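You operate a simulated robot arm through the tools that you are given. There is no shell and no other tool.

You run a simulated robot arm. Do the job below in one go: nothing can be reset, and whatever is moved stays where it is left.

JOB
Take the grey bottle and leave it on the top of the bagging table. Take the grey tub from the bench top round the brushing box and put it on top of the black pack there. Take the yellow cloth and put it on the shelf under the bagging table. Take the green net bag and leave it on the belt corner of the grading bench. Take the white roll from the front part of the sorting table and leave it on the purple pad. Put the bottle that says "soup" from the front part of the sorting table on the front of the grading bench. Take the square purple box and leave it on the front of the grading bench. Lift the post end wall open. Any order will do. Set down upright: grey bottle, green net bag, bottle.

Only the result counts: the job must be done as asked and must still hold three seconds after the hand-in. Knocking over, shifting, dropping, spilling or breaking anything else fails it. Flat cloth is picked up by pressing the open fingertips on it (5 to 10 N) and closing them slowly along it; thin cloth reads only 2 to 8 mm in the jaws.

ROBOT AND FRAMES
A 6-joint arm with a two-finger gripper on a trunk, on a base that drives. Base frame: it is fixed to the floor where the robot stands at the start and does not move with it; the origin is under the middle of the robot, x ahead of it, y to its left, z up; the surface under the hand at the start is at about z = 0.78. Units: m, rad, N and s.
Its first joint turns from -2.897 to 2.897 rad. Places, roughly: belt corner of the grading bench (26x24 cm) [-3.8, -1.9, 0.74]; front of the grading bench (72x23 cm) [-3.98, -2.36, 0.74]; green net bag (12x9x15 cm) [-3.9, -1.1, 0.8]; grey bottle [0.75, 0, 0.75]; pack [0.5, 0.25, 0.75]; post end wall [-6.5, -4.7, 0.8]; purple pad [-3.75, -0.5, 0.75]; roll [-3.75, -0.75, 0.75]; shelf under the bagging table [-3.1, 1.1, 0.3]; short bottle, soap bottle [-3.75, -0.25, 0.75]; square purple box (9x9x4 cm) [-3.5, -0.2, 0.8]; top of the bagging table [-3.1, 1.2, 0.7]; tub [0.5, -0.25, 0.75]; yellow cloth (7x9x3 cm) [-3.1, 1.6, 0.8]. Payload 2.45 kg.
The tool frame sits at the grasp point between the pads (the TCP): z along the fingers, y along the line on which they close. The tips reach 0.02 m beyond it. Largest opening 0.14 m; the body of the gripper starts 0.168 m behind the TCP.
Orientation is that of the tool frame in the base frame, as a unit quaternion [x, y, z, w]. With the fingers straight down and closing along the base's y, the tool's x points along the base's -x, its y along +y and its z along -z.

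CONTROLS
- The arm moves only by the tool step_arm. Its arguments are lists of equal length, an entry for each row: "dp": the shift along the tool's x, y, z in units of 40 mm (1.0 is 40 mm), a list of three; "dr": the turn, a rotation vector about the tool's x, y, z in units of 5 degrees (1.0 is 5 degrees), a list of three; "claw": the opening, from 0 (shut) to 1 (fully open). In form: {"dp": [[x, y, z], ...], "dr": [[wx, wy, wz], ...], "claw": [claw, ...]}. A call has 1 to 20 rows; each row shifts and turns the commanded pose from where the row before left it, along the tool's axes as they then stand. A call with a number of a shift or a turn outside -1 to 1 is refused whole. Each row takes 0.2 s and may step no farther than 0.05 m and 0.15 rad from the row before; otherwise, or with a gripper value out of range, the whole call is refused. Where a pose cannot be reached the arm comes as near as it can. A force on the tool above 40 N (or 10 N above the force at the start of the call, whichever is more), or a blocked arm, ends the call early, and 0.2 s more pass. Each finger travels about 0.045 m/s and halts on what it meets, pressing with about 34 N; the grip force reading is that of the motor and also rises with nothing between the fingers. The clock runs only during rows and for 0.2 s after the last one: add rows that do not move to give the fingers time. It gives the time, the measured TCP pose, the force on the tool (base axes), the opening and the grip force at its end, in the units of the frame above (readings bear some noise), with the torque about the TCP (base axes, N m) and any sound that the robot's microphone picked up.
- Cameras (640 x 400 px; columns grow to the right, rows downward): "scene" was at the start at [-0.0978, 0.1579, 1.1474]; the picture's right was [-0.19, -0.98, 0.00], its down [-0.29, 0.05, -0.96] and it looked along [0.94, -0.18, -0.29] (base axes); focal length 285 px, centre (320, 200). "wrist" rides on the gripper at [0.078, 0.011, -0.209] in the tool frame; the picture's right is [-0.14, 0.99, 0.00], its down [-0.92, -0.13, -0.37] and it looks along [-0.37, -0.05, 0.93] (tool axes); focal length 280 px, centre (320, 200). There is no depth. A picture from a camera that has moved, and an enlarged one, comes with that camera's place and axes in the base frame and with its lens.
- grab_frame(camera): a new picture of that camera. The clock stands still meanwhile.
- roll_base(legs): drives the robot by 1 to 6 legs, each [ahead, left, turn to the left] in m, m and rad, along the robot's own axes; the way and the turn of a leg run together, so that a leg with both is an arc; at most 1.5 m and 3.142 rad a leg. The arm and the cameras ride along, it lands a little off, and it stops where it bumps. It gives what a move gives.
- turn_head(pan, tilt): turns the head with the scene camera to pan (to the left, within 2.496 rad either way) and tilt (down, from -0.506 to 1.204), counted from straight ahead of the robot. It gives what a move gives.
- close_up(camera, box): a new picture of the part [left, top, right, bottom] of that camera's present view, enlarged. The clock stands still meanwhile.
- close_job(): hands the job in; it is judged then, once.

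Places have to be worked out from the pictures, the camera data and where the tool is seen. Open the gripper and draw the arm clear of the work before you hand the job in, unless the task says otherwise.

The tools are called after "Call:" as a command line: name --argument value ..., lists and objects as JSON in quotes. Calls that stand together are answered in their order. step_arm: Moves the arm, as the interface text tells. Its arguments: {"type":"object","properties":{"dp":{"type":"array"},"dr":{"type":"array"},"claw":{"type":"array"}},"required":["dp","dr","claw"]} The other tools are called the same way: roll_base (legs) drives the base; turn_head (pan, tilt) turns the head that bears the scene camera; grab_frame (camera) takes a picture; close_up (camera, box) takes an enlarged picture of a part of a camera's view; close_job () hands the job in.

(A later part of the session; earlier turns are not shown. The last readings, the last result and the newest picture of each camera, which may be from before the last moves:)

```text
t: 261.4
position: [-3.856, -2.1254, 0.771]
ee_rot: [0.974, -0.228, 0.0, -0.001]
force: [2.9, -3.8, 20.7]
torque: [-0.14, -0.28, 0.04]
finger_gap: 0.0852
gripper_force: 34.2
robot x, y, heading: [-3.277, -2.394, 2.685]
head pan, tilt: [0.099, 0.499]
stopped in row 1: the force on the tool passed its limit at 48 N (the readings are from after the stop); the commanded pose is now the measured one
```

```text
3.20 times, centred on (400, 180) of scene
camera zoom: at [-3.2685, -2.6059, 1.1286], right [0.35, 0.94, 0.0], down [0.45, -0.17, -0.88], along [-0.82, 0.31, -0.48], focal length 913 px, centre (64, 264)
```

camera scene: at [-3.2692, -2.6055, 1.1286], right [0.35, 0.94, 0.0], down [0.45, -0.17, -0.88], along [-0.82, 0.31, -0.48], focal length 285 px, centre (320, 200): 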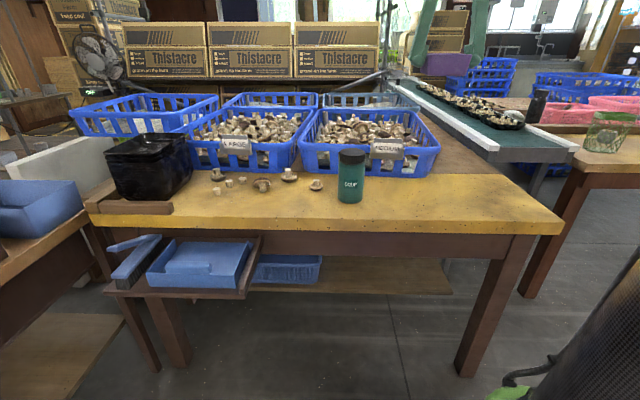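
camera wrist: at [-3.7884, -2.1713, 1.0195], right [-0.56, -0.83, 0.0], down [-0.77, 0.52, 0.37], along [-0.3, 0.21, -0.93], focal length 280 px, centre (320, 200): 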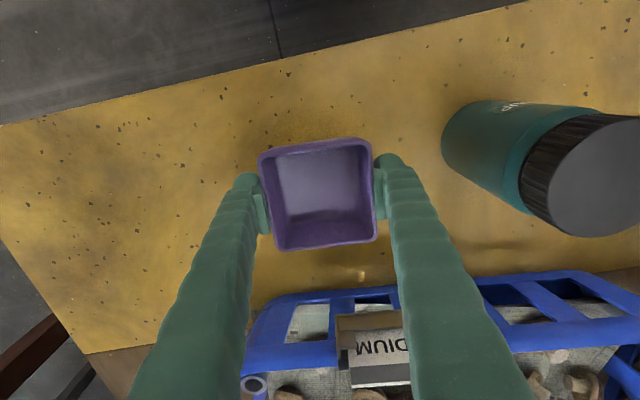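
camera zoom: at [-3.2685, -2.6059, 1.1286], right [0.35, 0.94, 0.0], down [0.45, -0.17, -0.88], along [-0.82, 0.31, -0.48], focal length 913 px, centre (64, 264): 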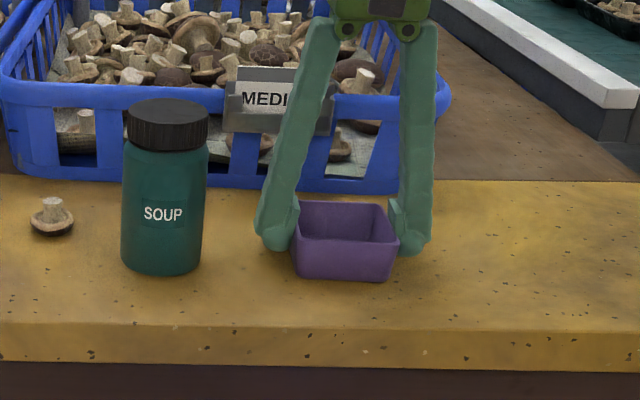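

The box is on the bench. I ease off 1 mm and open.

Call:
step_arm --dp '[[0, 0, -0.03], [0, 0, 0], [0, 0, 0], [0, 0, 0], [0, 0, 0]]' --dr '[[0, 0, 0], [0, 0, 0], [0, 0, 0], [0, 0, 0], [0, 0, 0]]' --claw '[0.6, 0.68, 0.75, 0.8, 0.8]'

Call:
step_arm --dp '[[0, 0, -0.5], [0, 0, -0.9], [0, 0, -0.9], [0, 0, -0.9], [0, 0, -0.9], [0, 0, -0.9], [0, 0, -0.9], [0, 0, -0.9], [0, 0, -0.9], [0, 0, -0.9], [0.7, 0, 0], [0.7, 0, 0], [0, 0, 0]]' --dr '[[0, 0, 0], [0, 0, 0], [0, 0, 0], [0, 0, 0], [0, 0, 0], [0, 0, 0], [0, 0, 0], [0, 0, 0], [0, 0, 0], [0, 0, 0], [0, 0, 0], [0, 0, 0], [0, 0, 0]]' --claw '[0.8, 0.85, 1, 1, 1, 1, 1, 1, 1, 1, 1, 1, 1]'

Call:
grab_frame --camera "scene"

Call:
grab_frame --camera "wrist"

```text
t: 262.6
position: [-3.8571, -2.1267, 0.7722]
ee_rot: [0.973, -0.229, 0.0, -0.002]
force: [-0.2, 0.0, 0.2]
torque: [-0.02, 0.01, -0.06]
finger_gap: 0.1119
gripper_force: 0.1
robot x, y, heading: [-3.2791, -2.3985, 2.678]
head pan, tilt: [0.099, 0.499]
```

```text
t: 265.4
position: [-3.8071, -2.1515, 1.1156]
ee_rot: [0.974, -0.227, 0.0, -0.001]
force: [0.5, -0.4, 0.4]
torque: [0.05, -0.02, 0.03]
finger_gap: 0.14
gripper_force: 0.1
robot x, y, heading: [-3.2759, -2.3944, 2.682]
head pan, tilt: [0.099, 0.499]
```

```text
taken
camera scene: at [-3.2692, -2.6055, 1.1286], right [0.35, 0.94, 0.0], down [0.45, -0.17, -0.88], along [-0.82, 0.31, -0.48], focal length 285 px, centre (320, 200)
```

scene: 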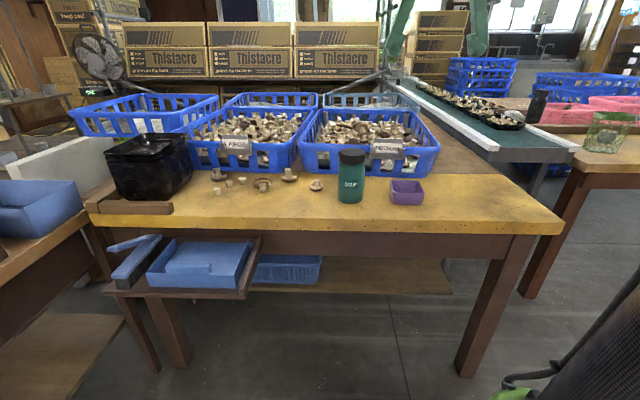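

```text
taken
camera wrist: at [-3.7398, -2.1974, 1.3251], right [-0.56, -0.83, 0.0], down [-0.77, 0.52, 0.37], along [-0.31, 0.21, -0.93], focal length 280 px, centre (320, 200)
```

wrist: 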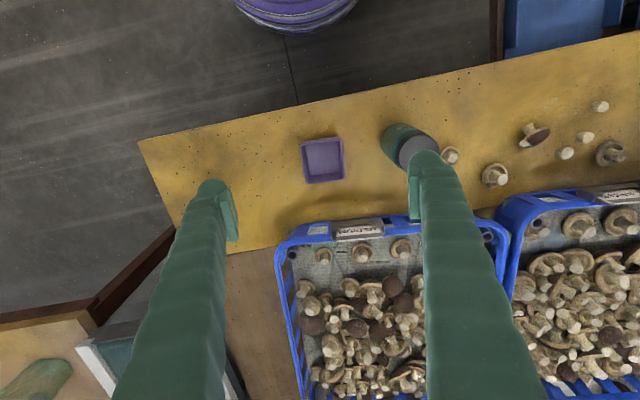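

Box and soup bottle stand on the bench's front. Now I drive over to the net bag at the sorting table's left end, first sliding right along the aisle.

Call:
roll_base --legs '[[0, -0.88, 0], [0.3, 0, 0.06]]'

Call:
turn_head --pan 0.1 --tilt 0.45

Call:
grab_frame --camera "scene"

Call:
grab_frame --camera "wrist"

```text
t: 271.7
position: [-3.7096, -1.273, 1.1156]
ee_rot: [0.98, -0.198, -0.001, -0.002]
force: [-0.4, 1.1, 0.4]
torque: [0.03, -0.02, 0.0]
finger_gap: 0.14
gripper_force: 0.2
robot x, y, heading: [-3.1647, -1.4879, 2.741]
head pan, tilt: [0.099, 0.499]
```

```text
t: 272.3
position: [-3.7103, -1.2723, 1.1161]
ee_rot: [0.98, -0.199, 0.0, -0.002]
force: [-0.7, 0.2, 0.8]
torque: [-0.03, -0.02, -0.03]
finger_gap: 0.1401
gripper_force: 0.0
robot x, y, heading: [-3.1668, -1.4857, 2.744]
head pan, tilt: [0.099, 0.45]
```

```text
taken
camera scene: at [-3.1477, -1.6928, 1.1331], right [0.3, 0.96, 0.0], down [0.42, -0.13, -0.9], along [-0.86, 0.27, -0.44], focal length 285 px, centre (320, 200)
```

scene: 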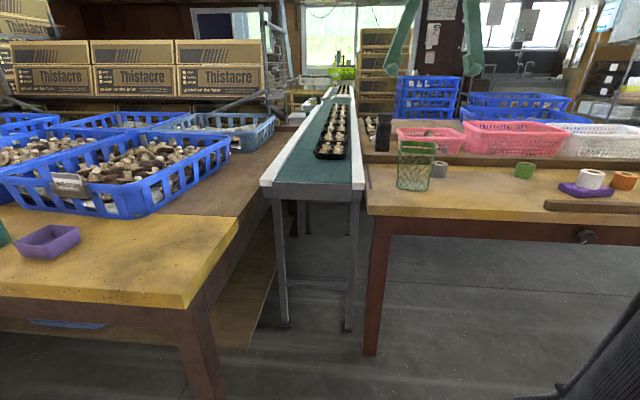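

```text
taken
camera wrist: at [-3.6413, -1.314, 1.325], right [-0.51, -0.86, 0.0], down [-0.8, 0.48, 0.37], along [-0.32, 0.19, -0.93], focal length 280 px, centre (320, 200)
```

wrist: 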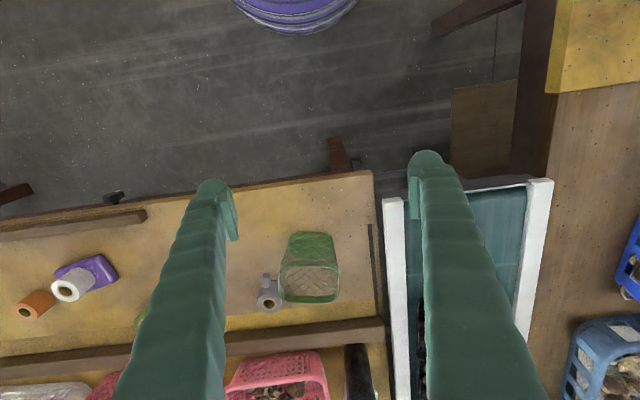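

From here both the net bag and the belt corner are within reach. I zoom on the bag to see its shape.

Call:
close_up --camera "scene" --box '[370, 110, 490, 200]'

Call:
close_up --camera "wrist" --box '[240, 210, 400, 330]'

```text
4.44 times, centred on (430, 155) of scene
camera zoom: at [-3.1477, -1.6928, 1.1331], right [0.3, 0.96, 0.0], down [0.42, -0.13, -0.9], along [-0.86, 0.27, -0.44], focal length 1268 px, centre (-169, 400)
```

zoom: 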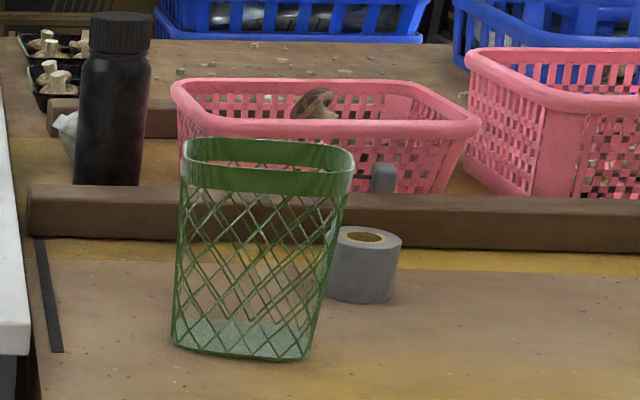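

```text
3.33 times, centred on (320, 270) of wrist
camera zoom: at [-3.6413, -1.314, 1.325], right [-0.51, -0.86, 0.0], down [-0.8, 0.48, 0.37], along [-0.32, 0.19, -0.93], focal length 935 px, centre (320, -33)
```

zoom: 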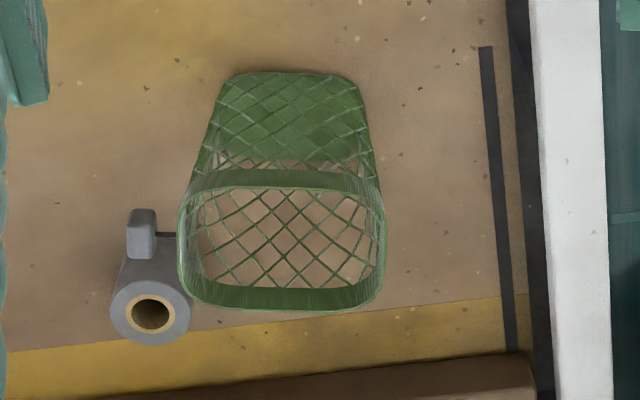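

The bag tapers down from a solid rim band (about 11×9 cm, top z ≈ 0.885) at (-3.932, -1.113), turned about 7° more than the tool. I'll grip its band front-to-back, so I rotate the gripper by 82.5° and move over it.

Call:
step_arm --dp '[[0, 0, 0], [0, 0, 0], [0, 0, 0], [0, 0, 0], [0, 0, 0], [0, 0, 0], [0, 0, 0], [0, 0, 0], [0, 0, 0], [0, 0, 0], [0, 0, 0], [0, 0, 0], [0, 0, 0], [0, 0, 0], [0, 0, 0], [0, 0, 0], [0, 0, 0], [0, 0, 0]]' --dr '[[0, 0, -1], [0, 0, -1], [0, 0, -1], [0, 0, -1], [0, 0, -1], [0, 0, -1], [0, 0, -1], [0, 0, -1], [0, 0, -1], [0, 0, -1], [0, 0, -1], [0, 0, -1], [0, 0, -1], [0, 0, -1], [0, 0, -1], [0, 0, -1], [0, 0, -0.5], [0, 0, 0]]' --claw '[1, 1, 1, 1, 1, 1, 1, 1, 1, 1, 1, 1, 1, 1, 1, 1, 1, 1]'

Call:
step_arm --dp '[[0.08, -0.85, 0], [0.08, -0.85, 0], [0.08, -0.85, 0], [0.08, -0.85, 0], [0.08, -0.85, 0], [0.08, -0.85, 0], [0.08, -0.85, 0], [0.08, -0.85, 0], [0, 0, 0]]' --dr '[[0, 0, 0], [0, 0, 0], [0, 0, 0], [0, 0, 0], [0, 0, 0], [0, 0, 0], [0, 0, 0], [0, 0, 0], [0, 0, 0]]' --claw '[1, 1, 1, 1, 1, 1, 1, 1, 1]'

Call:
grab_frame --camera "wrist"

Call:
grab_frame --camera "scene"

```text
t: 276.1
position: [-3.711, -1.2739, 1.1161]
ee_rot: [0.868, 0.497, 0.0, -0.002]
force: [0.0, -0.2, -0.4]
torque: [-0.01, -0.02, 0.01]
finger_gap: 0.1399
gripper_force: 0.1
robot x, y, heading: [-3.1676, -1.4854, 2.739]
head pan, tilt: [0.099, 0.45]
```

```text
t: 278.1
position: [-3.9308, -1.1133, 1.1165]
ee_rot: [0.868, 0.497, 0.001, -0.001]
force: [-0.2, -0.9, -0.2]
torque: [0.03, 0.01, 0.01]
finger_gap: 0.14
gripper_force: 0.1
robot x, y, heading: [-3.1664, -1.4851, 2.741]
head pan, tilt: [0.099, 0.45]
```

```text
taken
camera wrist: at [-3.8809, -1.0511, 1.3259], right [0.78, -0.62, 0.0], down [-0.58, -0.73, 0.37], along [-0.23, -0.29, -0.93], focal length 280 px, centre (320, 200)
```

wrist: 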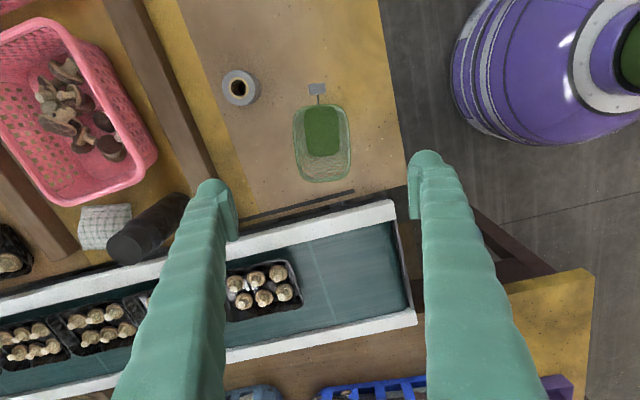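

```text
taken
camera scene: at [-3.1477, -1.6927, 1.1331], right [0.3, 0.96, 0.0], down [0.42, -0.13, -0.9], along [-0.86, 0.27, -0.44], focal length 285 px, centre (320, 200)
```

scene: 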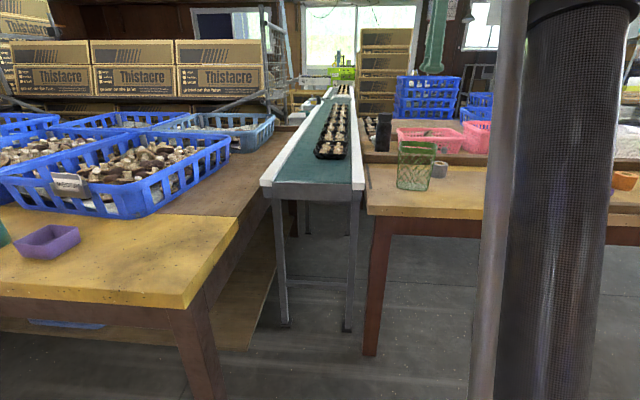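

The bag's rim is centred between the fingers and square to them (offset ~4 mm). I correct and descend to TCP z ≈ 0.872.

Call:
step_arm --dp '[[-0.08, 0.09, 0.4], [0, 0, 0.9], [0, 0, 0.9], [0, 0, 0.9], [0, 0, 0.9], [0, 0, 0.9], [0, 0, 0.8], [0, 0, 0.4], [0, 0, 0]]' --dr '[[0, 0, 0], [0, 0, 0], [0, 0, 0], [0, 0, 0], [0, 0, 0], [0, 0, 0], [0, 0, 0], [0, 0, 0], [0, 0, 0]]' --claw '[1, 1, 1, 1, 1, 1, 1, 1, 1]'

Call:
grab_frame --camera "wrist"

Call:
close_up --camera "scene" --box '[350, 90, 510, 210]'

```text
t: 280.1
position: [-3.93, -1.1171, 0.871]
ee_rot: [0.868, 0.497, 0.001, 0.0]
force: [0.3, 0.8, -0.7]
torque: [-0.01, 0.0, 0.01]
finger_gap: 0.1399
gripper_force: 0.0
robot x, y, heading: [-3.1679, -1.4823, 2.741]
head pan, tilt: [0.099, 0.45]
```

```text
taken
camera wrist: at [-3.88, -1.0558, 1.0812], right [0.78, -0.62, 0.0], down [-0.58, -0.73, 0.37], along [-0.23, -0.29, -0.93], focal length 280 px, centre (320, 200)
```

wrist: 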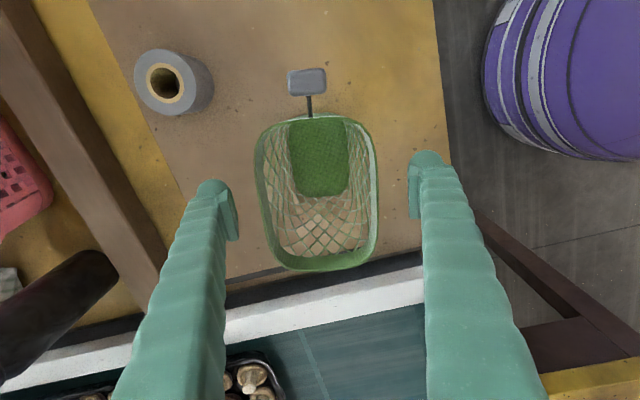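

```text
3.33 times, centred on (430, 150) of scene
camera zoom: at [-3.1478, -1.6927, 1.1331], right [0.3, 0.96, 0.0], down [0.42, -0.13, -0.9], along [-0.86, 0.27, -0.44], focal length 951 px, centre (-47, 367)
```

zoom: 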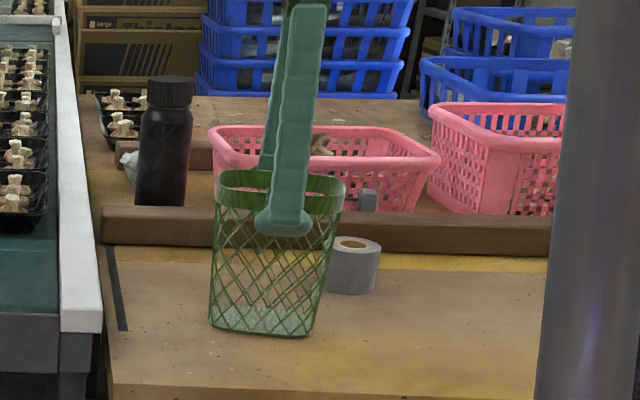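

The rim band lies evenly between the fingers. I close slowly on it.

Call:
step_arm --dp '[[0, 0, 0], [0, 0, 0], [0, 0, 0], [0, 0, 0], [0, 0, 0], [0, 0, 0]]' --dr '[[0, 0, 0], [0, 0, 0], [0, 0, 0], [0, 0, 0], [0, 0, 0], [0, 0, 0]]' --claw '[0.8, 0.65, 0.58, 0.52, 0.5, 0.5]'

Call:
grab_frame --camera "wrist"

```text
t: 281.5
position: [-3.9308, -1.1173, 0.8719]
ee_rot: [0.868, 0.497, 0.0, -0.001]
force: [0.3, -0.1, 1.9]
torque: [-0.06, -0.21, -0.05]
finger_gap: 0.0938
gripper_force: 34.5
robot x, y, heading: [-3.1708, -1.4839, 2.741]
head pan, tilt: [0.099, 0.45]
```

```text
taken
camera wrist: at [-3.88, -1.0559, 1.0814], right [0.78, -0.62, 0.0], down [-0.58, -0.73, 0.37], along [-0.23, -0.29, -0.93], focal length 280 px, centre (320, 200)
```

wrist: 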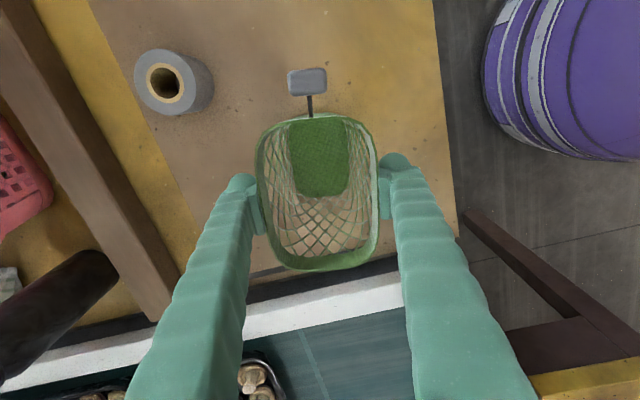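

Gripped at 9.4 cm. I do a slow test lift of about 2 cm.

Call:
step_arm --dp '[[0, 0, -0.1], [0, 0, -0.1], [0, 0, -0.15], [0, 0, -0.15], [0, 0, 0]]' --dr '[[0, 0, 0], [0, 0, 0], [0, 0, 0], [0, 0, 0], [0, 0, 0]]' --claw '[0.5, 0.5, 0.5, 0.5, 0.5]'

Call:
grab_frame --camera "wrist"

Call:
close_up --camera "scene" --box '[350, 90, 510, 210]'

```text
t: 282.7
position: [-3.9312, -1.1177, 0.8934]
ee_rot: [0.868, 0.497, 0.001, -0.001]
force: [-0.7, 0.2, 0.0]
torque: [0.04, 0.04, 0.02]
finger_gap: 0.093
gripper_force: 34.0
robot x, y, heading: [-3.166, -1.4854, 2.744]
head pan, tilt: [0.099, 0.45]
```

```text
taken
camera wrist: at [-3.8809, -1.0562, 1.102], right [0.78, -0.62, 0.0], down [-0.58, -0.73, 0.37], along [-0.23, -0.29, -0.93], focal length 280 px, centre (320, 200)
```

wrist: 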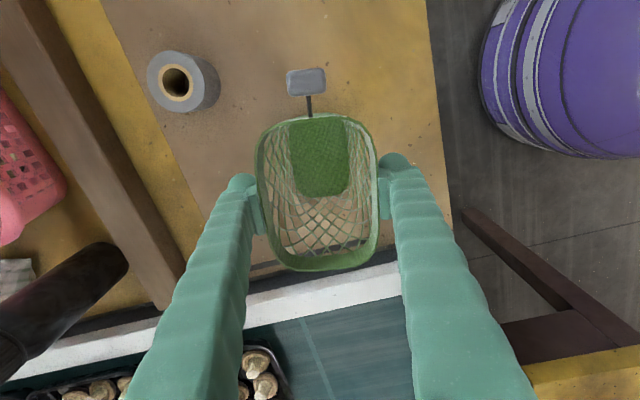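

```text
3.33 times, centred on (430, 150) of scene
camera zoom: at [-3.1478, -1.6927, 1.1331], right [0.3, 0.96, 0.0], down [0.42, -0.13, -0.9], along [-0.86, 0.27, -0.44], focal length 951 px, centre (-47, 367)
```

zoom: 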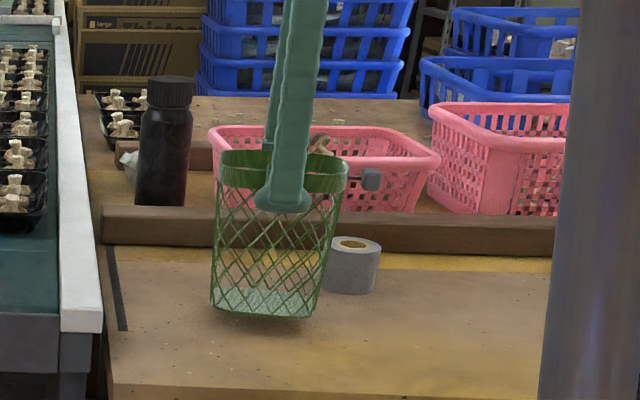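

The bag hangs upright and secure. I raise it to z ≈ 1.12 and carry it across to the belt corner at about (-3.80, -1.90).

Call:
step_arm --dp '[[0, 0, -0.4], [0, 0, -0.8], [0, 0, -0.9], [0, 0, -0.9], [0, 0, -0.9], [0, 0, -0.9], [0, 0, -0.8], [0, 0, 0]]' --dr '[[0, 0, 0], [0, 0, 0], [0, 0, 0], [0, 0, 0], [0, 0, 0], [0, 0, 0], [0, 0, 0], [0, 0, 0]]' --claw '[0.5, 0.5, 0.5, 0.5, 0.5, 0.5, 0.5, 0.5]'

Call:
step_arm --dp '[[-0.4, 0.33, 0], [-0.76, 0.636, 0], [-0.76, 0.636, 0], [-0.76, 0.636, 0], [-0.76, 0.636, 0], [-0.76, 0.636, 0], [-0.76, 0.636, 0], [-0.76, 0.636, 0], [-0.76, 0.636, 0], [-0.76, 0.636, 0], [-0.76, 0.636, 0], [-0.76, 0.636, 0], [-0.76, 0.636, 0], [-0.76, 0.636, 0], [-0.76, 0.636, 0], [-0.76, 0.636, 0], [-0.76, 0.636, 0], [-0.76, 0.636, 0], [-0.76, 0.636, 0], [0, 0, 0]]' --dr '[[0, 0, 0], [0, 0, 0], [0, 0, 0], [0, 0, 0], [0, 0, 0], [0, 0, 0], [0, 0, 0], [0, 0, 0], [0, 0, 0], [0, 0, 0], [0, 0, 0], [0, 0, 0], [0, 0, 0], [0, 0, 0], [0, 0, 0], [0, 0, 0], [0, 0, 0], [0, 0, 0], [0, 0, 0], [0, 0, 0]]' --claw '[0.5, 0.5, 0.5, 0.5, 0.5, 0.5, 0.5, 0.5, 0.5, 0.5, 0.5, 0.5, 0.5, 0.5, 0.5, 0.5, 0.5, 0.5, 0.5, 0.5]'

Call:
grab_frame --camera "wrist"

Call:
turn_head --pan 0.4 --tilt 0.5

Call:
grab_frame --camera "scene"

```text
t: 284.5
position: [-3.9327, -1.1165, 1.116]
ee_rot: [0.867, 0.498, 0.0, 0.0]
force: [-0.5, -0.4, -0.7]
torque: [0.02, -0.02, 0.0]
finger_gap: 0.0924
gripper_force: 34.2
robot x, y, heading: [-3.1683, -1.4876, 2.744]
head pan, tilt: [0.099, 0.45]
```

```text
t: 288.7
position: [-3.8095, -1.8431, 1.1144]
ee_rot: [0.868, 0.497, 0.0, -0.001]
force: [-0.6, 0.2, -0.9]
torque: [-0.03, -0.02, -0.03]
finger_gap: 0.092
gripper_force: 34.1
robot x, y, heading: [-3.1684, -1.4871, 2.743]
head pan, tilt: [0.099, 0.45]
```

```text
taken
camera wrist: at [-3.7595, -1.7819, 1.3243], right [0.78, -0.62, 0.0], down [-0.58, -0.73, 0.37], along [-0.23, -0.29, -0.93], focal length 280 px, centre (320, 200)
```

wrist: 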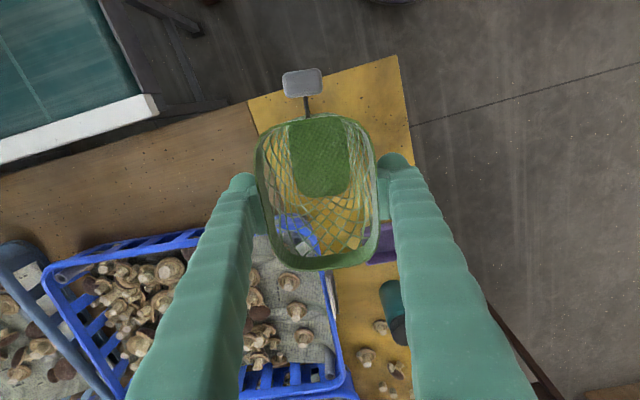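

```text
t: 289.5
position: [-3.8096, -1.8442, 1.1157]
ee_rot: [0.868, 0.497, 0.001, -0.003]
force: [0.5, -0.2, -0.2]
torque: [-0.01, -0.02, 0.0]
finger_gap: 0.0918
gripper_force: 33.4
robot x, y, heading: [-3.1671, -1.4834, 2.743]
head pan, tilt: [0.4, 0.499]
```

```text
taken
camera scene: at [-3.1509, -1.7201, 1.1286], right [0.0, 1.0, 0.0], down [0.48, 0.0, -0.88], along [-0.88, 0.0, -0.48], focal length 285 px, centre (320, 200)
```

scene: 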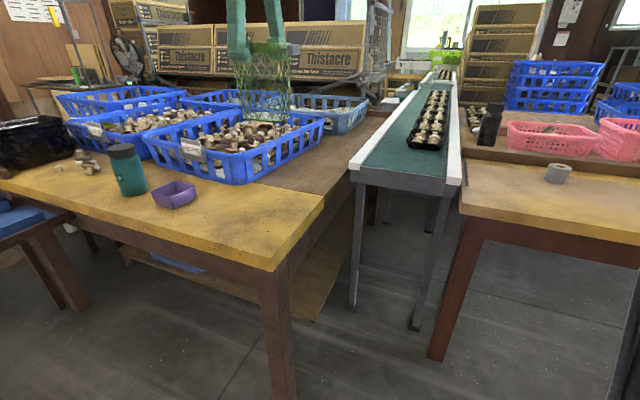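

The target spot on the yellow corner (right of the purple box) is free. I adjust 5 cm and lower the bag to just above the bench.

Call:
step_arm --dp '[[-0.51, 0.51, 0], [-0.51, 0.51, 0.3], [0, 0, 0.9], [0, 0, 0.9], [0, 0, 0.9], [0, 0, 0.9], [0, 0, 0.8], [0, 0, 0.4], [0, 0, 0]]' --dr '[[0, 0, 0], [0, 0, 0], [0, 0, 0], [0, 0, 0], [0, 0, 0], [0, 0, 0], [0, 0, 0], [0, 0, 0], [0, 0, 0]]' --claw '[0.5, 0.5, 0.5, 0.5, 0.5, 0.5, 0.5, 0.5, 0.5]'

Call:
grab_frame --camera "scene"

Call:
grab_frame --camera "wrist"

```text
t: 291.5
position: [-3.7971, -1.8945, 0.9113]
ee_rot: [0.868, 0.497, 0.001, -0.002]
force: [-0.4, 0.2, -0.3]
torque: [-0.01, 0.01, 0.04]
finger_gap: 0.0915
gripper_force: 34.0
robot x, y, heading: [-3.1645, -1.4872, 2.738]
head pan, tilt: [0.4, 0.499]
```

```text
taken
camera scene: at [-3.1509, -1.7201, 1.1286], right [0.0, 1.0, 0.0], down [0.48, 0.0, -0.88], along [-0.88, 0.0, -0.48], focal length 285 px, centre (320, 200)
```

scene: 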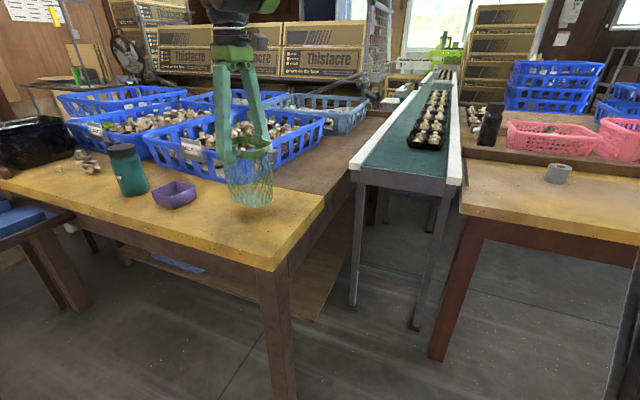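

```text
taken
camera wrist: at [-3.746, -1.8342, 1.1198], right [0.78, -0.62, 0.0], down [-0.58, -0.73, 0.37], along [-0.23, -0.29, -0.93], focal length 280 px, centre (320, 200)
```

wrist: 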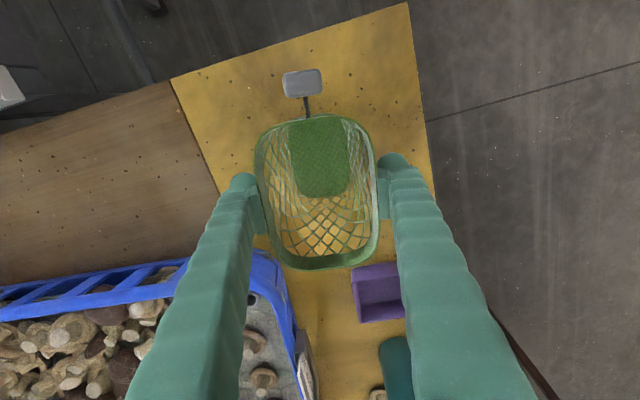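

Position good. I lower to 0.883, then creep to contact.

Call:
step_arm --dp '[[0, 0, 0.4], [0, 0, 0.3], [0, 0, 0]]' --dr '[[0, 0, 0], [0, 0, 0], [0, 0, 0]]' --claw '[0.5, 0.5, 0.5]'

Call:
step_arm --dp '[[0, 0, 0.08], [0, 0, 0]]' --dr '[[0, 0, 0], [0, 0, 0]]' --claw '[0.5, 0.5]'

Call:
step_arm --dp '[[0, 0, 0.08], [0, 0, 0]]' --dr '[[0, 0, 0], [0, 0, 0]]' --claw '[0.5, 0.5]'

Call:
close_up --camera "scene" --box '[140, 110, 360, 270]'

```text
t: 292.3
position: [-3.7953, -1.8946, 0.8823]
ee_rot: [0.868, 0.497, 0.0, -0.002]
force: [0.0, -0.1, -0.1]
torque: [-0.03, 0.02, -0.01]
finger_gap: 0.0913
gripper_force: 33.8
robot x, y, heading: [-3.1646, -1.4849, 2.744]
head pan, tilt: [0.4, 0.499]
```

```text
t: 292.9
position: [-3.7946, -1.8961, 0.8791]
ee_rot: [0.867, 0.498, 0.002, -0.001]
force: [1.1, 0.0, -1.1]
torque: [-0.02, 0.01, -0.04]
finger_gap: 0.0916
gripper_force: 34.2
robot x, y, heading: [-3.1659, -1.4848, 2.742]
head pan, tilt: [0.4, 0.499]
```

```text
t: 293.5
position: [-3.7946, -1.8958, 0.876]
ee_rot: [0.868, 0.497, 0.001, -0.002]
force: [-0.6, 0.4, 0.0]
torque: [0.02, -0.05, 0.01]
finger_gap: 0.0913
gripper_force: 34.5
robot x, y, heading: [-3.1673, -1.4875, 2.741]
head pan, tilt: [0.4, 0.499]
```

```text
2.50 times, centred on (250, 190) of scene
camera zoom: at [-3.1509, -1.7201, 1.1286], right [0.0, 1.0, 0.0], down [0.48, 0.0, -0.88], along [-0.88, 0.0, -0.48], focal length 713 px, centre (495, 225)
```

zoom: 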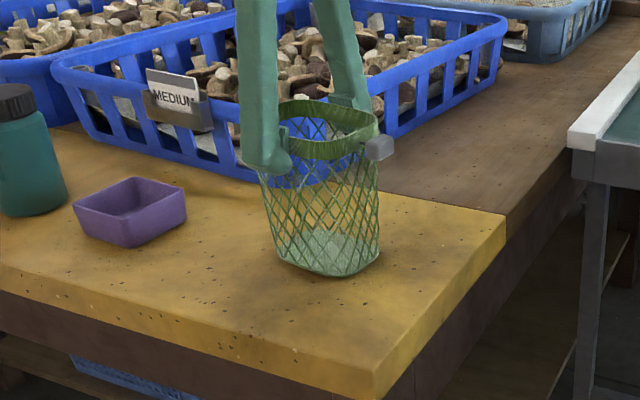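

Nearly down; a couple more small steps until contact.

Call:
step_arm --dp '[[0, 0, 0.06], [0, 0, 0]]' --dr '[[0, 0, 0], [0, 0, 0]]' --claw '[0.5, 0.5]'

Call:
step_arm --dp '[[0, 0, 0.06], [0, 0, 0]]' --dr '[[0, 0, 0], [0, 0, 0]]' --claw '[0.5, 0.5]'

```text
t: 294.1
position: [-3.7945, -1.8969, 0.8721]
ee_rot: [0.868, 0.497, -0.001, -0.002]
force: [-1.0, 0.4, 4.7]
torque: [-0.03, -0.14, -0.01]
finger_gap: 0.0915
gripper_force: 34.0
robot x, y, heading: [-3.1675, -1.4866, 2.742]
head pan, tilt: [0.4, 0.499]
```

```text
t: 294.5
position: [-3.7959, -1.8971, 0.873]
ee_rot: [0.868, 0.497, -0.001, -0.002]
force: [0.4, 2.0, 17.7]
torque: [-0.33, -0.43, 0.02]
finger_gap: 0.0915
gripper_force: 34.1
robot x, y, heading: [-3.1671, -1.485, 2.742]
head pan, tilt: [0.4, 0.499]
stopped in row 2: the force on the tool passed its limit at 46 N (the readings are from after the stop); the commanded pose is now the measured one
```

Contact made. I ease up 1 mm and open the fingers slowly.

Call:
step_arm --dp '[[0, 0, -0.03], [0, 0, 0], [0, 0, 0], [0, 0, 0], [0, 0, 0], [0, 0, 0]]' --dr '[[0, 0, 0], [0, 0, 0], [0, 0, 0], [0, 0, 0], [0, 0, 0], [0, 0, 0]]' --claw '[0.6, 0.7, 0.78, 0.86, 0.95, 1]'

Call:
close_up --camera "scene" --box '[140, 110, 360, 270]'

Call:
grab_frame --camera "wrist"

```text
t: 295.9
position: [-3.7957, -1.8978, 0.8745]
ee_rot: [0.868, 0.497, 0.0, -0.002]
force: [-0.4, 0.0, -0.2]
torque: [-0.01, -0.01, 0.0]
finger_gap: 0.14
gripper_force: 0.1
robot x, y, heading: [-3.1654, -1.4873, 2.74]
head pan, tilt: [0.4, 0.499]
```

```text
2.50 times, centred on (250, 190) of scene
camera zoom: at [-3.151, -1.7202, 1.1286], right [0.0, 1.0, 0.0], down [0.48, 0.0, -0.88], along [-0.88, 0.0, -0.48], focal length 713 px, centre (495, 225)
```

zoom: 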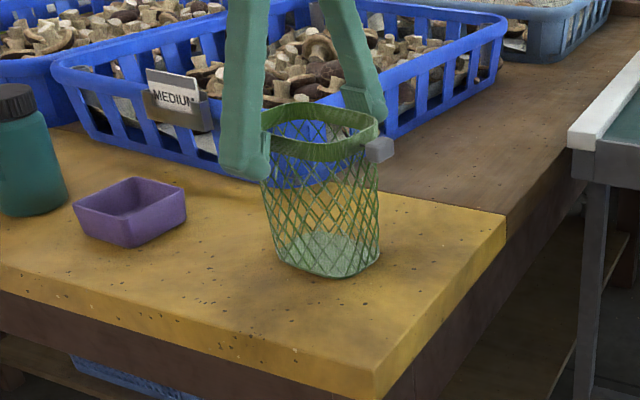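

```text
taken
camera wrist: at [-3.7455, -1.8361, 1.083], right [0.78, -0.62, 0.0], down [-0.58, -0.73, 0.37], along [-0.23, -0.29, -0.93], focal length 280 px, centre (320, 200)
```

wrist: 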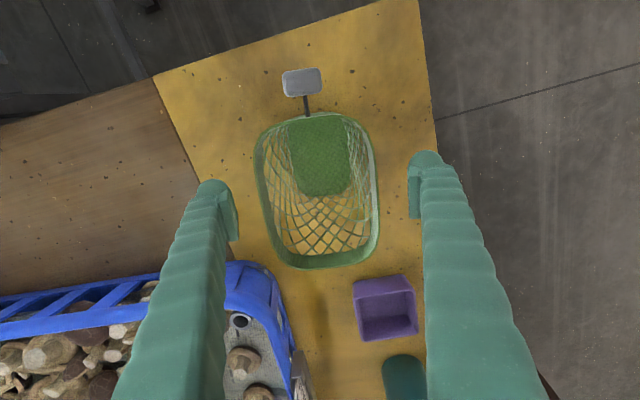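

The net bag stands upright on the belt corner. I raise the hand clear, draw it in, and look toward the post end wall at about (-6.5, -4.7).

Call:
step_arm --dp '[[0, 0, -0.4], [0, 0, -0.9], [0, 0, -0.9], [0, 0, -0.9], [0, 0, -0.9], [0, 0, -0.9], [0, 0, -0.9], [0, 0, -0.9], [0, 0.9, 0], [0, 0.9, 0], [0, 0.9, 0], [0.6, 0.6, 0], [0.6, 0.6, 0], [0, 0, 0]]' --dr '[[0, 0, 0], [0, 0, 0], [0, 0, 0], [0, 0, 0], [0, 0, 0], [0, 0, 0], [0, 0, 0], [0, 0, 0], [0, 0, 0], [0, 0, 0], [0, 0, 0], [0, 0, 0], [0, 0, 0], [0, 0, 0]]' --claw '[1, 1, 1, 1, 1, 1, 1, 1, 1, 1, 1, 1, 1, 1]'

Call:
turn_head --pan 1.17 --tilt 0.15

Call:
grab_frame --camera "scene"

```text
t: 298.9
position: [-3.6368, -1.936, 1.1414]
ee_rot: [0.868, 0.497, 0.001, -0.002]
force: [-1.0, 0.5, 0.4]
torque: [0.02, 0.01, 0.0]
finger_gap: 0.1401
gripper_force: 0.0
robot x, y, heading: [-3.1676, -1.4849, 2.741]
head pan, tilt: [0.4, 0.499]
```

```text
t: 300.0
position: [-3.6359, -1.9358, 1.1415]
ee_rot: [0.868, 0.497, 0.001, -0.001]
force: [0.5, 0.6, 0.8]
torque: [0.02, 0.02, 0.01]
finger_gap: 0.1401
gripper_force: 0.1
robot x, y, heading: [-3.1707, -1.4839, 2.744]
head pan, tilt: [1.169, 0.15]
```

```text
taken
camera scene: at [-3.1265, -1.7846, 1.161], right [-0.7, 0.72, 0.0], down [0.11, 0.1, -0.99], along [-0.71, -0.69, -0.15], focal length 285 px, centre (320, 200)
```

scene: 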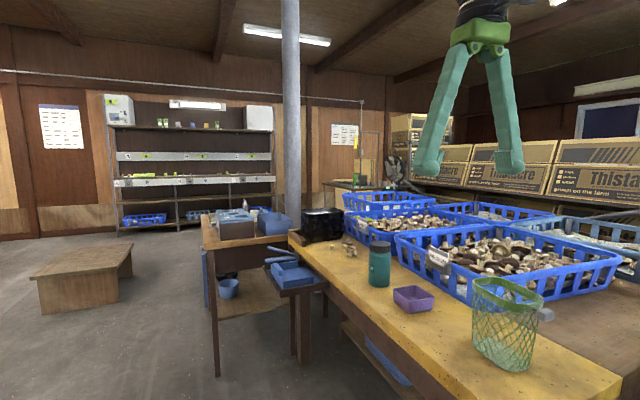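

The target direction is around pixel (337, 180), just right of the column. I zoom in there.

Call:
close_up --camera "scene" --box '[290, 90, 430, 220]'

Call:
close_up --camera "scene" --box '[90, 80, 300, 240]'

```text
3.08 times, centred on (360, 155) of scene
camera zoom: at [-3.1265, -1.7846, 1.161], right [-0.7, 0.72, 0.0], down [0.11, 0.1, -0.99], along [-0.71, -0.69, -0.15], focal length 878 px, centre (197, 338)
```

zoom: 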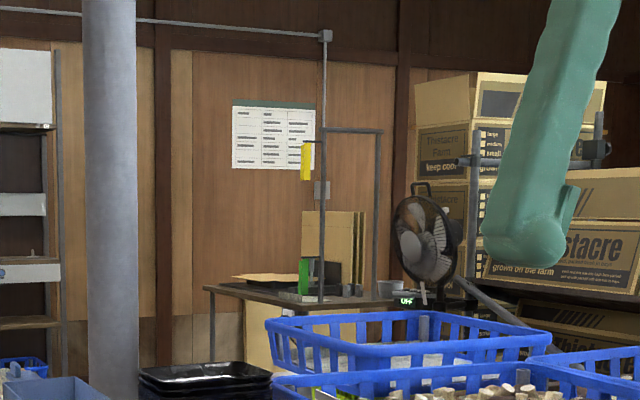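

```text
2.50 times, centred on (195, 160) of scene
camera zoom: at [-3.1265, -1.7846, 1.161], right [-0.7, 0.72, 0.0], down [0.11, 0.1, -0.99], along [-0.71, -0.69, -0.15], focal length 713 px, centre (632, 300)
```

zoom: 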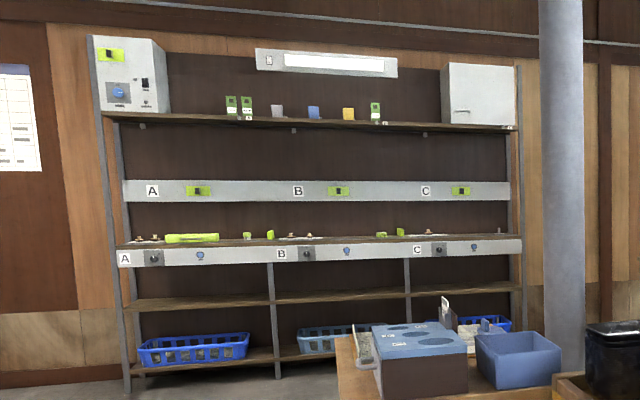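

In the far corner there is a small table by the wall with a vertical pole, cardboard and a green block. I bring the arm to the front, then drive back and left along the aisle to get a closer look.

Call:
step_arm --dp '[[0.885, -0.426, 0], [0.885, -0.426, 0], [0.885, -0.426, 0], [0.885, -0.426, 0], [0.885, -0.426, 0], [0.885, -0.426, 0], [0.885, -0.426, 0], [0.885, -0.426, 0], [0.885, -0.426, 0], [0.885, -0.426, 0], [0.885, -0.426, 0], [0.885, -0.426, 0], [0.885, -0.426, 0], [0.885, -0.426, 0], [0.885, -0.426, 0], [0, 0, 0]]' --dr '[[0, 0, 1], [0, 0, 0], [0, 0, 0], [0, 0, 0], [0, 0, 0], [0, 0, 0], [0, 0, 0], [0, 0, 0], [0, 0, 0], [0, 0, 0], [0, 0, 0], [0, 0, 0], [0, 0, 0], [0, 0, 0], [0, 0, 0], [0, 0, 0]]' --claw '[1, 1, 1, 1, 1, 1, 1, 1, 1, 1, 1, 1, 1, 1, 1, 1]'

Call:
roll_base --legs '[[-0.6, 0, 0], [0, 1.0, 0], [0, 1.0, 0]]'

Call:
turn_head --pan 0.75 --tilt 0.3

Call:
grab_frame --camera "scene"

```text
t: 303.4
position: [-3.5414, -1.354, 1.1435]
ee_rot: [0.889, 0.458, 0.0, -0.002]
force: [-0.5, 0.7, -0.5]
torque: [-0.01, -0.01, 0.01]
finger_gap: 0.1401
gripper_force: 0.2
robot x, y, heading: [-3.1726, -1.4844, 2.741]
head pan, tilt: [1.169, 0.15]
```

```text
t: 316.5
position: [-3.7981, -3.4288, 1.1444]
ee_rot: [0.892, 0.451, 0.001, -0.003]
force: [0.2, -0.8, -0.2]
torque: [-0.02, -0.01, 0.01]
finger_gap: 0.1403
gripper_force: 0.1
robot x, y, heading: [-3.4225, -3.5672, 2.728]
head pan, tilt: [1.169, 0.15]
```

```text
t: 317.3
position: [-3.7979, -3.4284, 1.1434]
ee_rot: [0.892, 0.452, 0.0, -0.001]
force: [-1.1, 0.4, 0.0]
torque: [0.0, -0.02, 0.01]
finger_gap: 0.14
gripper_force: 0.1
robot x, y, heading: [-3.4259, -3.5641, 2.729]
head pan, tilt: [0.75, 0.3]
```

```text
taken
camera scene: at [-3.4097, -3.8328, 1.1471], right [-0.33, 0.94, 0.0], down [0.28, 0.1, -0.96], along [-0.9, -0.32, -0.3], focal length 285 px, centre (320, 200)
```

scene: 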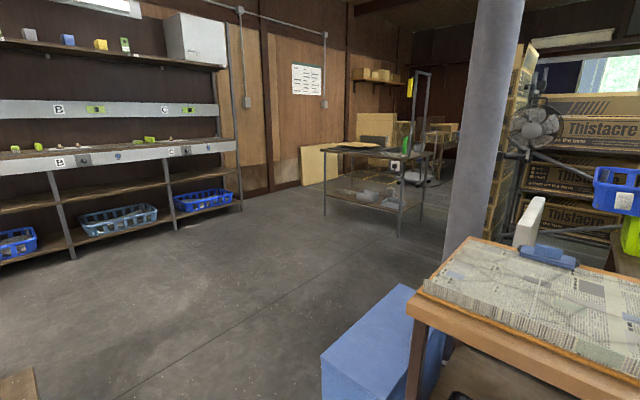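

A clear view: a metal-legged table near the wall at pixel (380, 160) with a post-frame on it. I zoom in.

Call:
close_up --camera "scene" --box '[300, 60, 470, 220]'

Call:
close_up --camera "scene" --box '[330, 90, 450, 180]'

```text
2.50 times, centred on (385, 140) of scene
camera zoom: at [-3.4097, -3.8328, 1.1471], right [-0.33, 0.94, 0.0], down [0.28, 0.1, -0.96], along [-0.9, -0.32, -0.3], focal length 713 px, centre (158, 350)
```

zoom: 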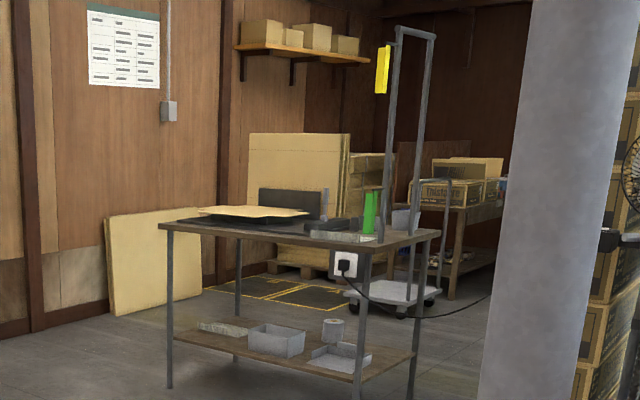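

```text
4.44 times, centred on (390, 135) of scene
camera zoom: at [-3.4097, -3.8328, 1.1471], right [-0.33, 0.94, 0.0], down [0.28, 0.1, -0.96], along [-0.9, -0.32, -0.3], focal length 1268 px, centre (9, 489)
```

zoom: 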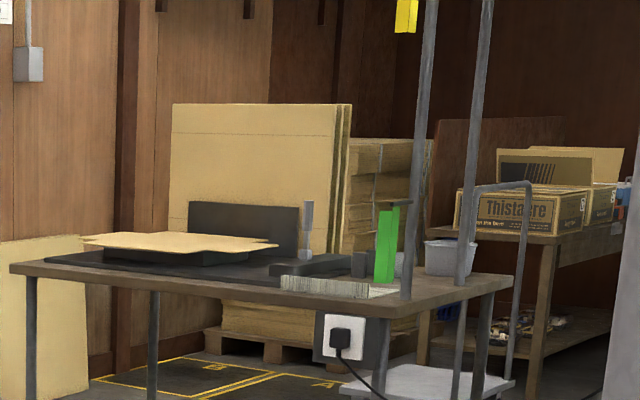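

It looks like a carton station: a flat carton blank lying on a black former. I turn to face it and thread between the small table and the low stool in steps, checking the pose on the way.

Call:
roll_base --legs '[[0, 0, 0.62], [0.333, 0.733, 0]]'

Call:
turn_head --pan 0.0 --tilt 0.45

Call:
grab_frame --camera "scene"

```text
t: 322.1
position: [-3.9327, -4.2083, 1.144]
ee_rot: [0.704, 0.71, -0.001, -0.002]
force: [0.5, -0.5, 0.0]
torque: [-0.02, 0.0, 0.0]
finger_gap: 0.1401
gripper_force: 0.0
robot x, y, heading: [-3.5517, -4.0906, -2.917]
head pan, tilt: [0.75, 0.3]
stopped in leg 2: the robot was blocked; the commanded pose is now the measured one
```

```text
t: 323.2
position: [-3.9326, -4.21, 1.1429]
ee_rot: [0.704, 0.711, -0.001, -0.002]
force: [-0.3, 0.6, -0.3]
torque: [-0.01, 0.02, 0.01]
finger_gap: 0.1399
gripper_force: 0.0
robot x, y, heading: [-3.5525, -4.0971, -2.915]
head pan, tilt: [0.0, 0.45]
```

```text
taken
camera scene: at [-3.4163, -4.2438, 1.1331], right [-0.23, 0.97, 0.0], down [0.42, 0.1, -0.9], along [-0.88, -0.2, -0.44], focal length 285 px, centre (320, 200)
```

scene: 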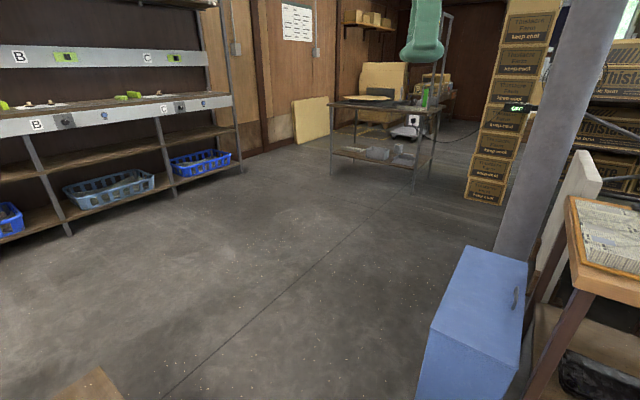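

The base was blocked at (-3.55, -4.10). I look down around the robot to see what it is near before moving on.

Call:
turn_head --pan -0.6 --tilt 1.0

Call:
grab_frame --camera "scene"

Call:
turn_head --pan 0.9 --tilt 1.0

Call:
grab_frame --camera "scene"

Call:
turn_head --pan 2.0 --tilt 0.9

Call:
grab_frame --camera "scene"

Call:
grab_frame --camera "wrist"

```text
t: 324.2
position: [-3.932, -4.209, 1.1437]
ee_rot: [0.704, 0.711, 0.0, -0.002]
force: [0.5, 0.3, 0.2]
torque: [0.0, -0.01, -0.01]
finger_gap: 0.1401
gripper_force: 0.0
robot x, y, heading: [-3.5529, -4.0963, -2.915]
head pan, tilt: [-0.6, 1.0]
```

```text
taken
camera scene: at [-3.3917, -4.1976, 1.0876], right [0.36, 0.93, 0.0], down [0.78, -0.31, -0.54], along [-0.5, 0.2, -0.84], focal length 285 px, centre (320, 200)
```

scene: 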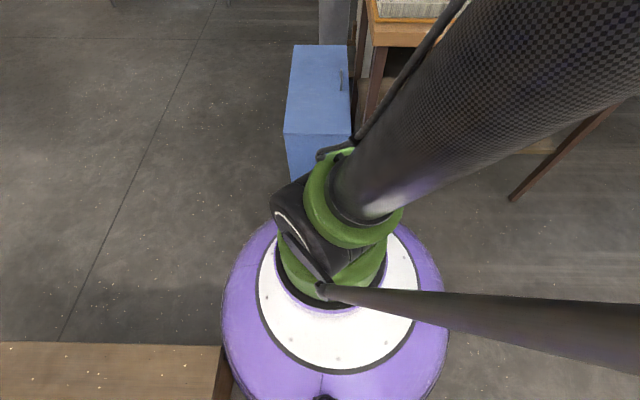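

```text
t: 325.8
position: [-3.9319, -4.2085, 1.1436]
ee_rot: [0.704, 0.71, -0.001, -0.002]
force: [0.6, 1.1, 0.1]
torque: [0.01, -0.01, 0.01]
finger_gap: 0.14
gripper_force: 0.0
robot x, y, heading: [-3.5493, -4.0954, -2.916]
head pan, tilt: [0.901, 1.0]
```

```text
taken
camera scene: at [-3.3567, -4.2859, 1.0875], right [-0.9, 0.43, 0.0], down [0.36, 0.76, -0.54], along [-0.23, -0.49, -0.84], focal length 285 px, centre (320, 200)
```

scene: 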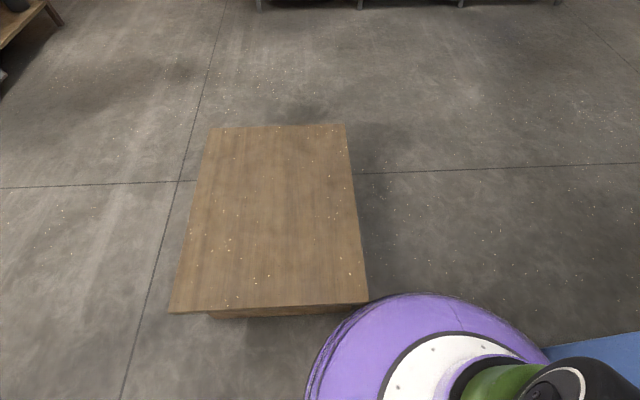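

```text
t: 327.1
position: [-3.9329, -4.2084, 1.1444]
ee_rot: [0.704, 0.71, -0.001, -0.001]
force: [0.4, -0.2, 0.0]
torque: [-0.03, -0.04, -0.02]
finger_gap: 0.14
gripper_force: 0.1
robot x, y, heading: [-3.5481, -4.095, -2.916]
head pan, tilt: [2.0, 0.901]
```

```text
taken
camera scene: at [-3.2807, -4.2828, 1.0948], right [-0.79, -0.61, 0.0], down [-0.48, 0.62, -0.62], along [0.38, -0.49, -0.78], focal length 285 px, centre (320, 200)
```

scene: 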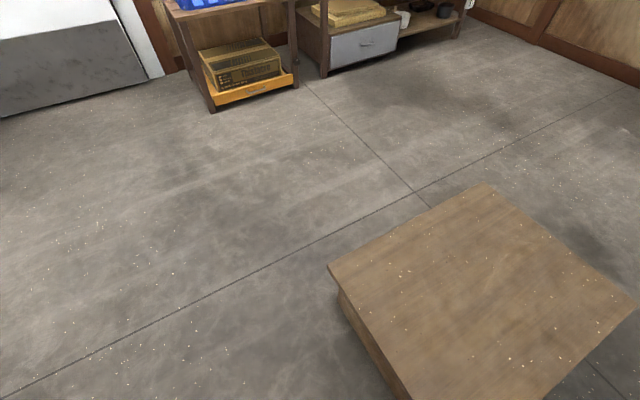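

```text
taken
camera wrist: at [-3.9207, -4.1311, 1.3531], right [0.99, -0.13, 0.0], down [-0.12, -0.92, 0.37], along [-0.05, -0.36, -0.93], focal length 280 px, centre (320, 200)
```

wrist: 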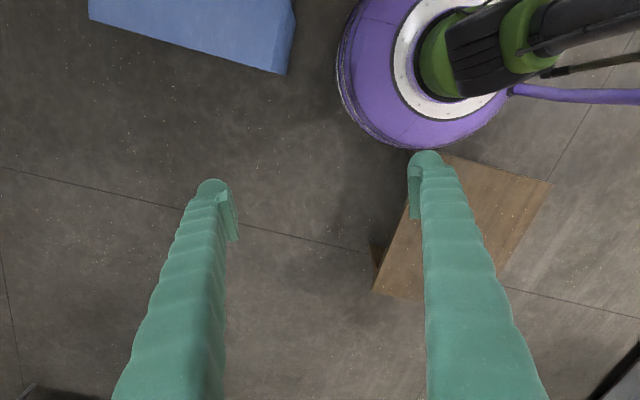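

The base touched the near corner of the low stool, which I had placed too far away; reprojection shows the stool has not moved. The gap there is too tight, so I drive around the stool's other side, first back and then left.

Call:
roll_base --legs '[[-0.9, 0.1, 0], [0.194, 1.294, 0]]'

Call:
turn_head --pan 0.5 --tilt 0.5

Call:
grab_frame --camera "scene"

```text
t: 337.9
position: [-2.9304, -5.3796, 1.1439]
ee_rot: [0.703, 0.712, -0.001, -0.002]
force: [0.3, -0.2, 0.5]
torque: [0.02, -0.01, -0.01]
finger_gap: 0.14
gripper_force: 0.0
robot x, y, heading: [-2.5514, -5.2647, -2.91]
head pan, tilt: [2.0, 0.901]
```

```text
t: 339.5
position: [-2.9302, -5.3794, 1.1434]
ee_rot: [0.703, 0.711, -0.001, -0.001]
force: [1.0, -1.0, 0.5]
torque: [0.02, 0.01, 0.0]
finger_gap: 0.1398
gripper_force: 0.0
robot x, y, heading: [-2.5445, -5.265, -2.909]
head pan, tilt: [0.499, 0.499]
```

```text
taken
camera scene: at [-2.3916, -5.4507, 1.1286], right [-0.67, 0.74, 0.0], down [0.36, 0.32, -0.88], along [-0.65, -0.59, -0.48], focal length 285 px, centre (320, 200)
```

scene: 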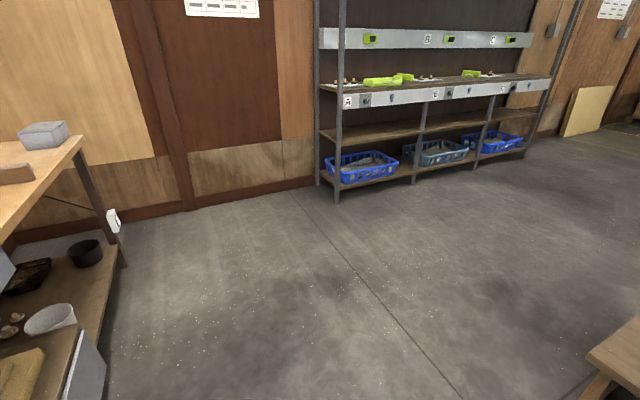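

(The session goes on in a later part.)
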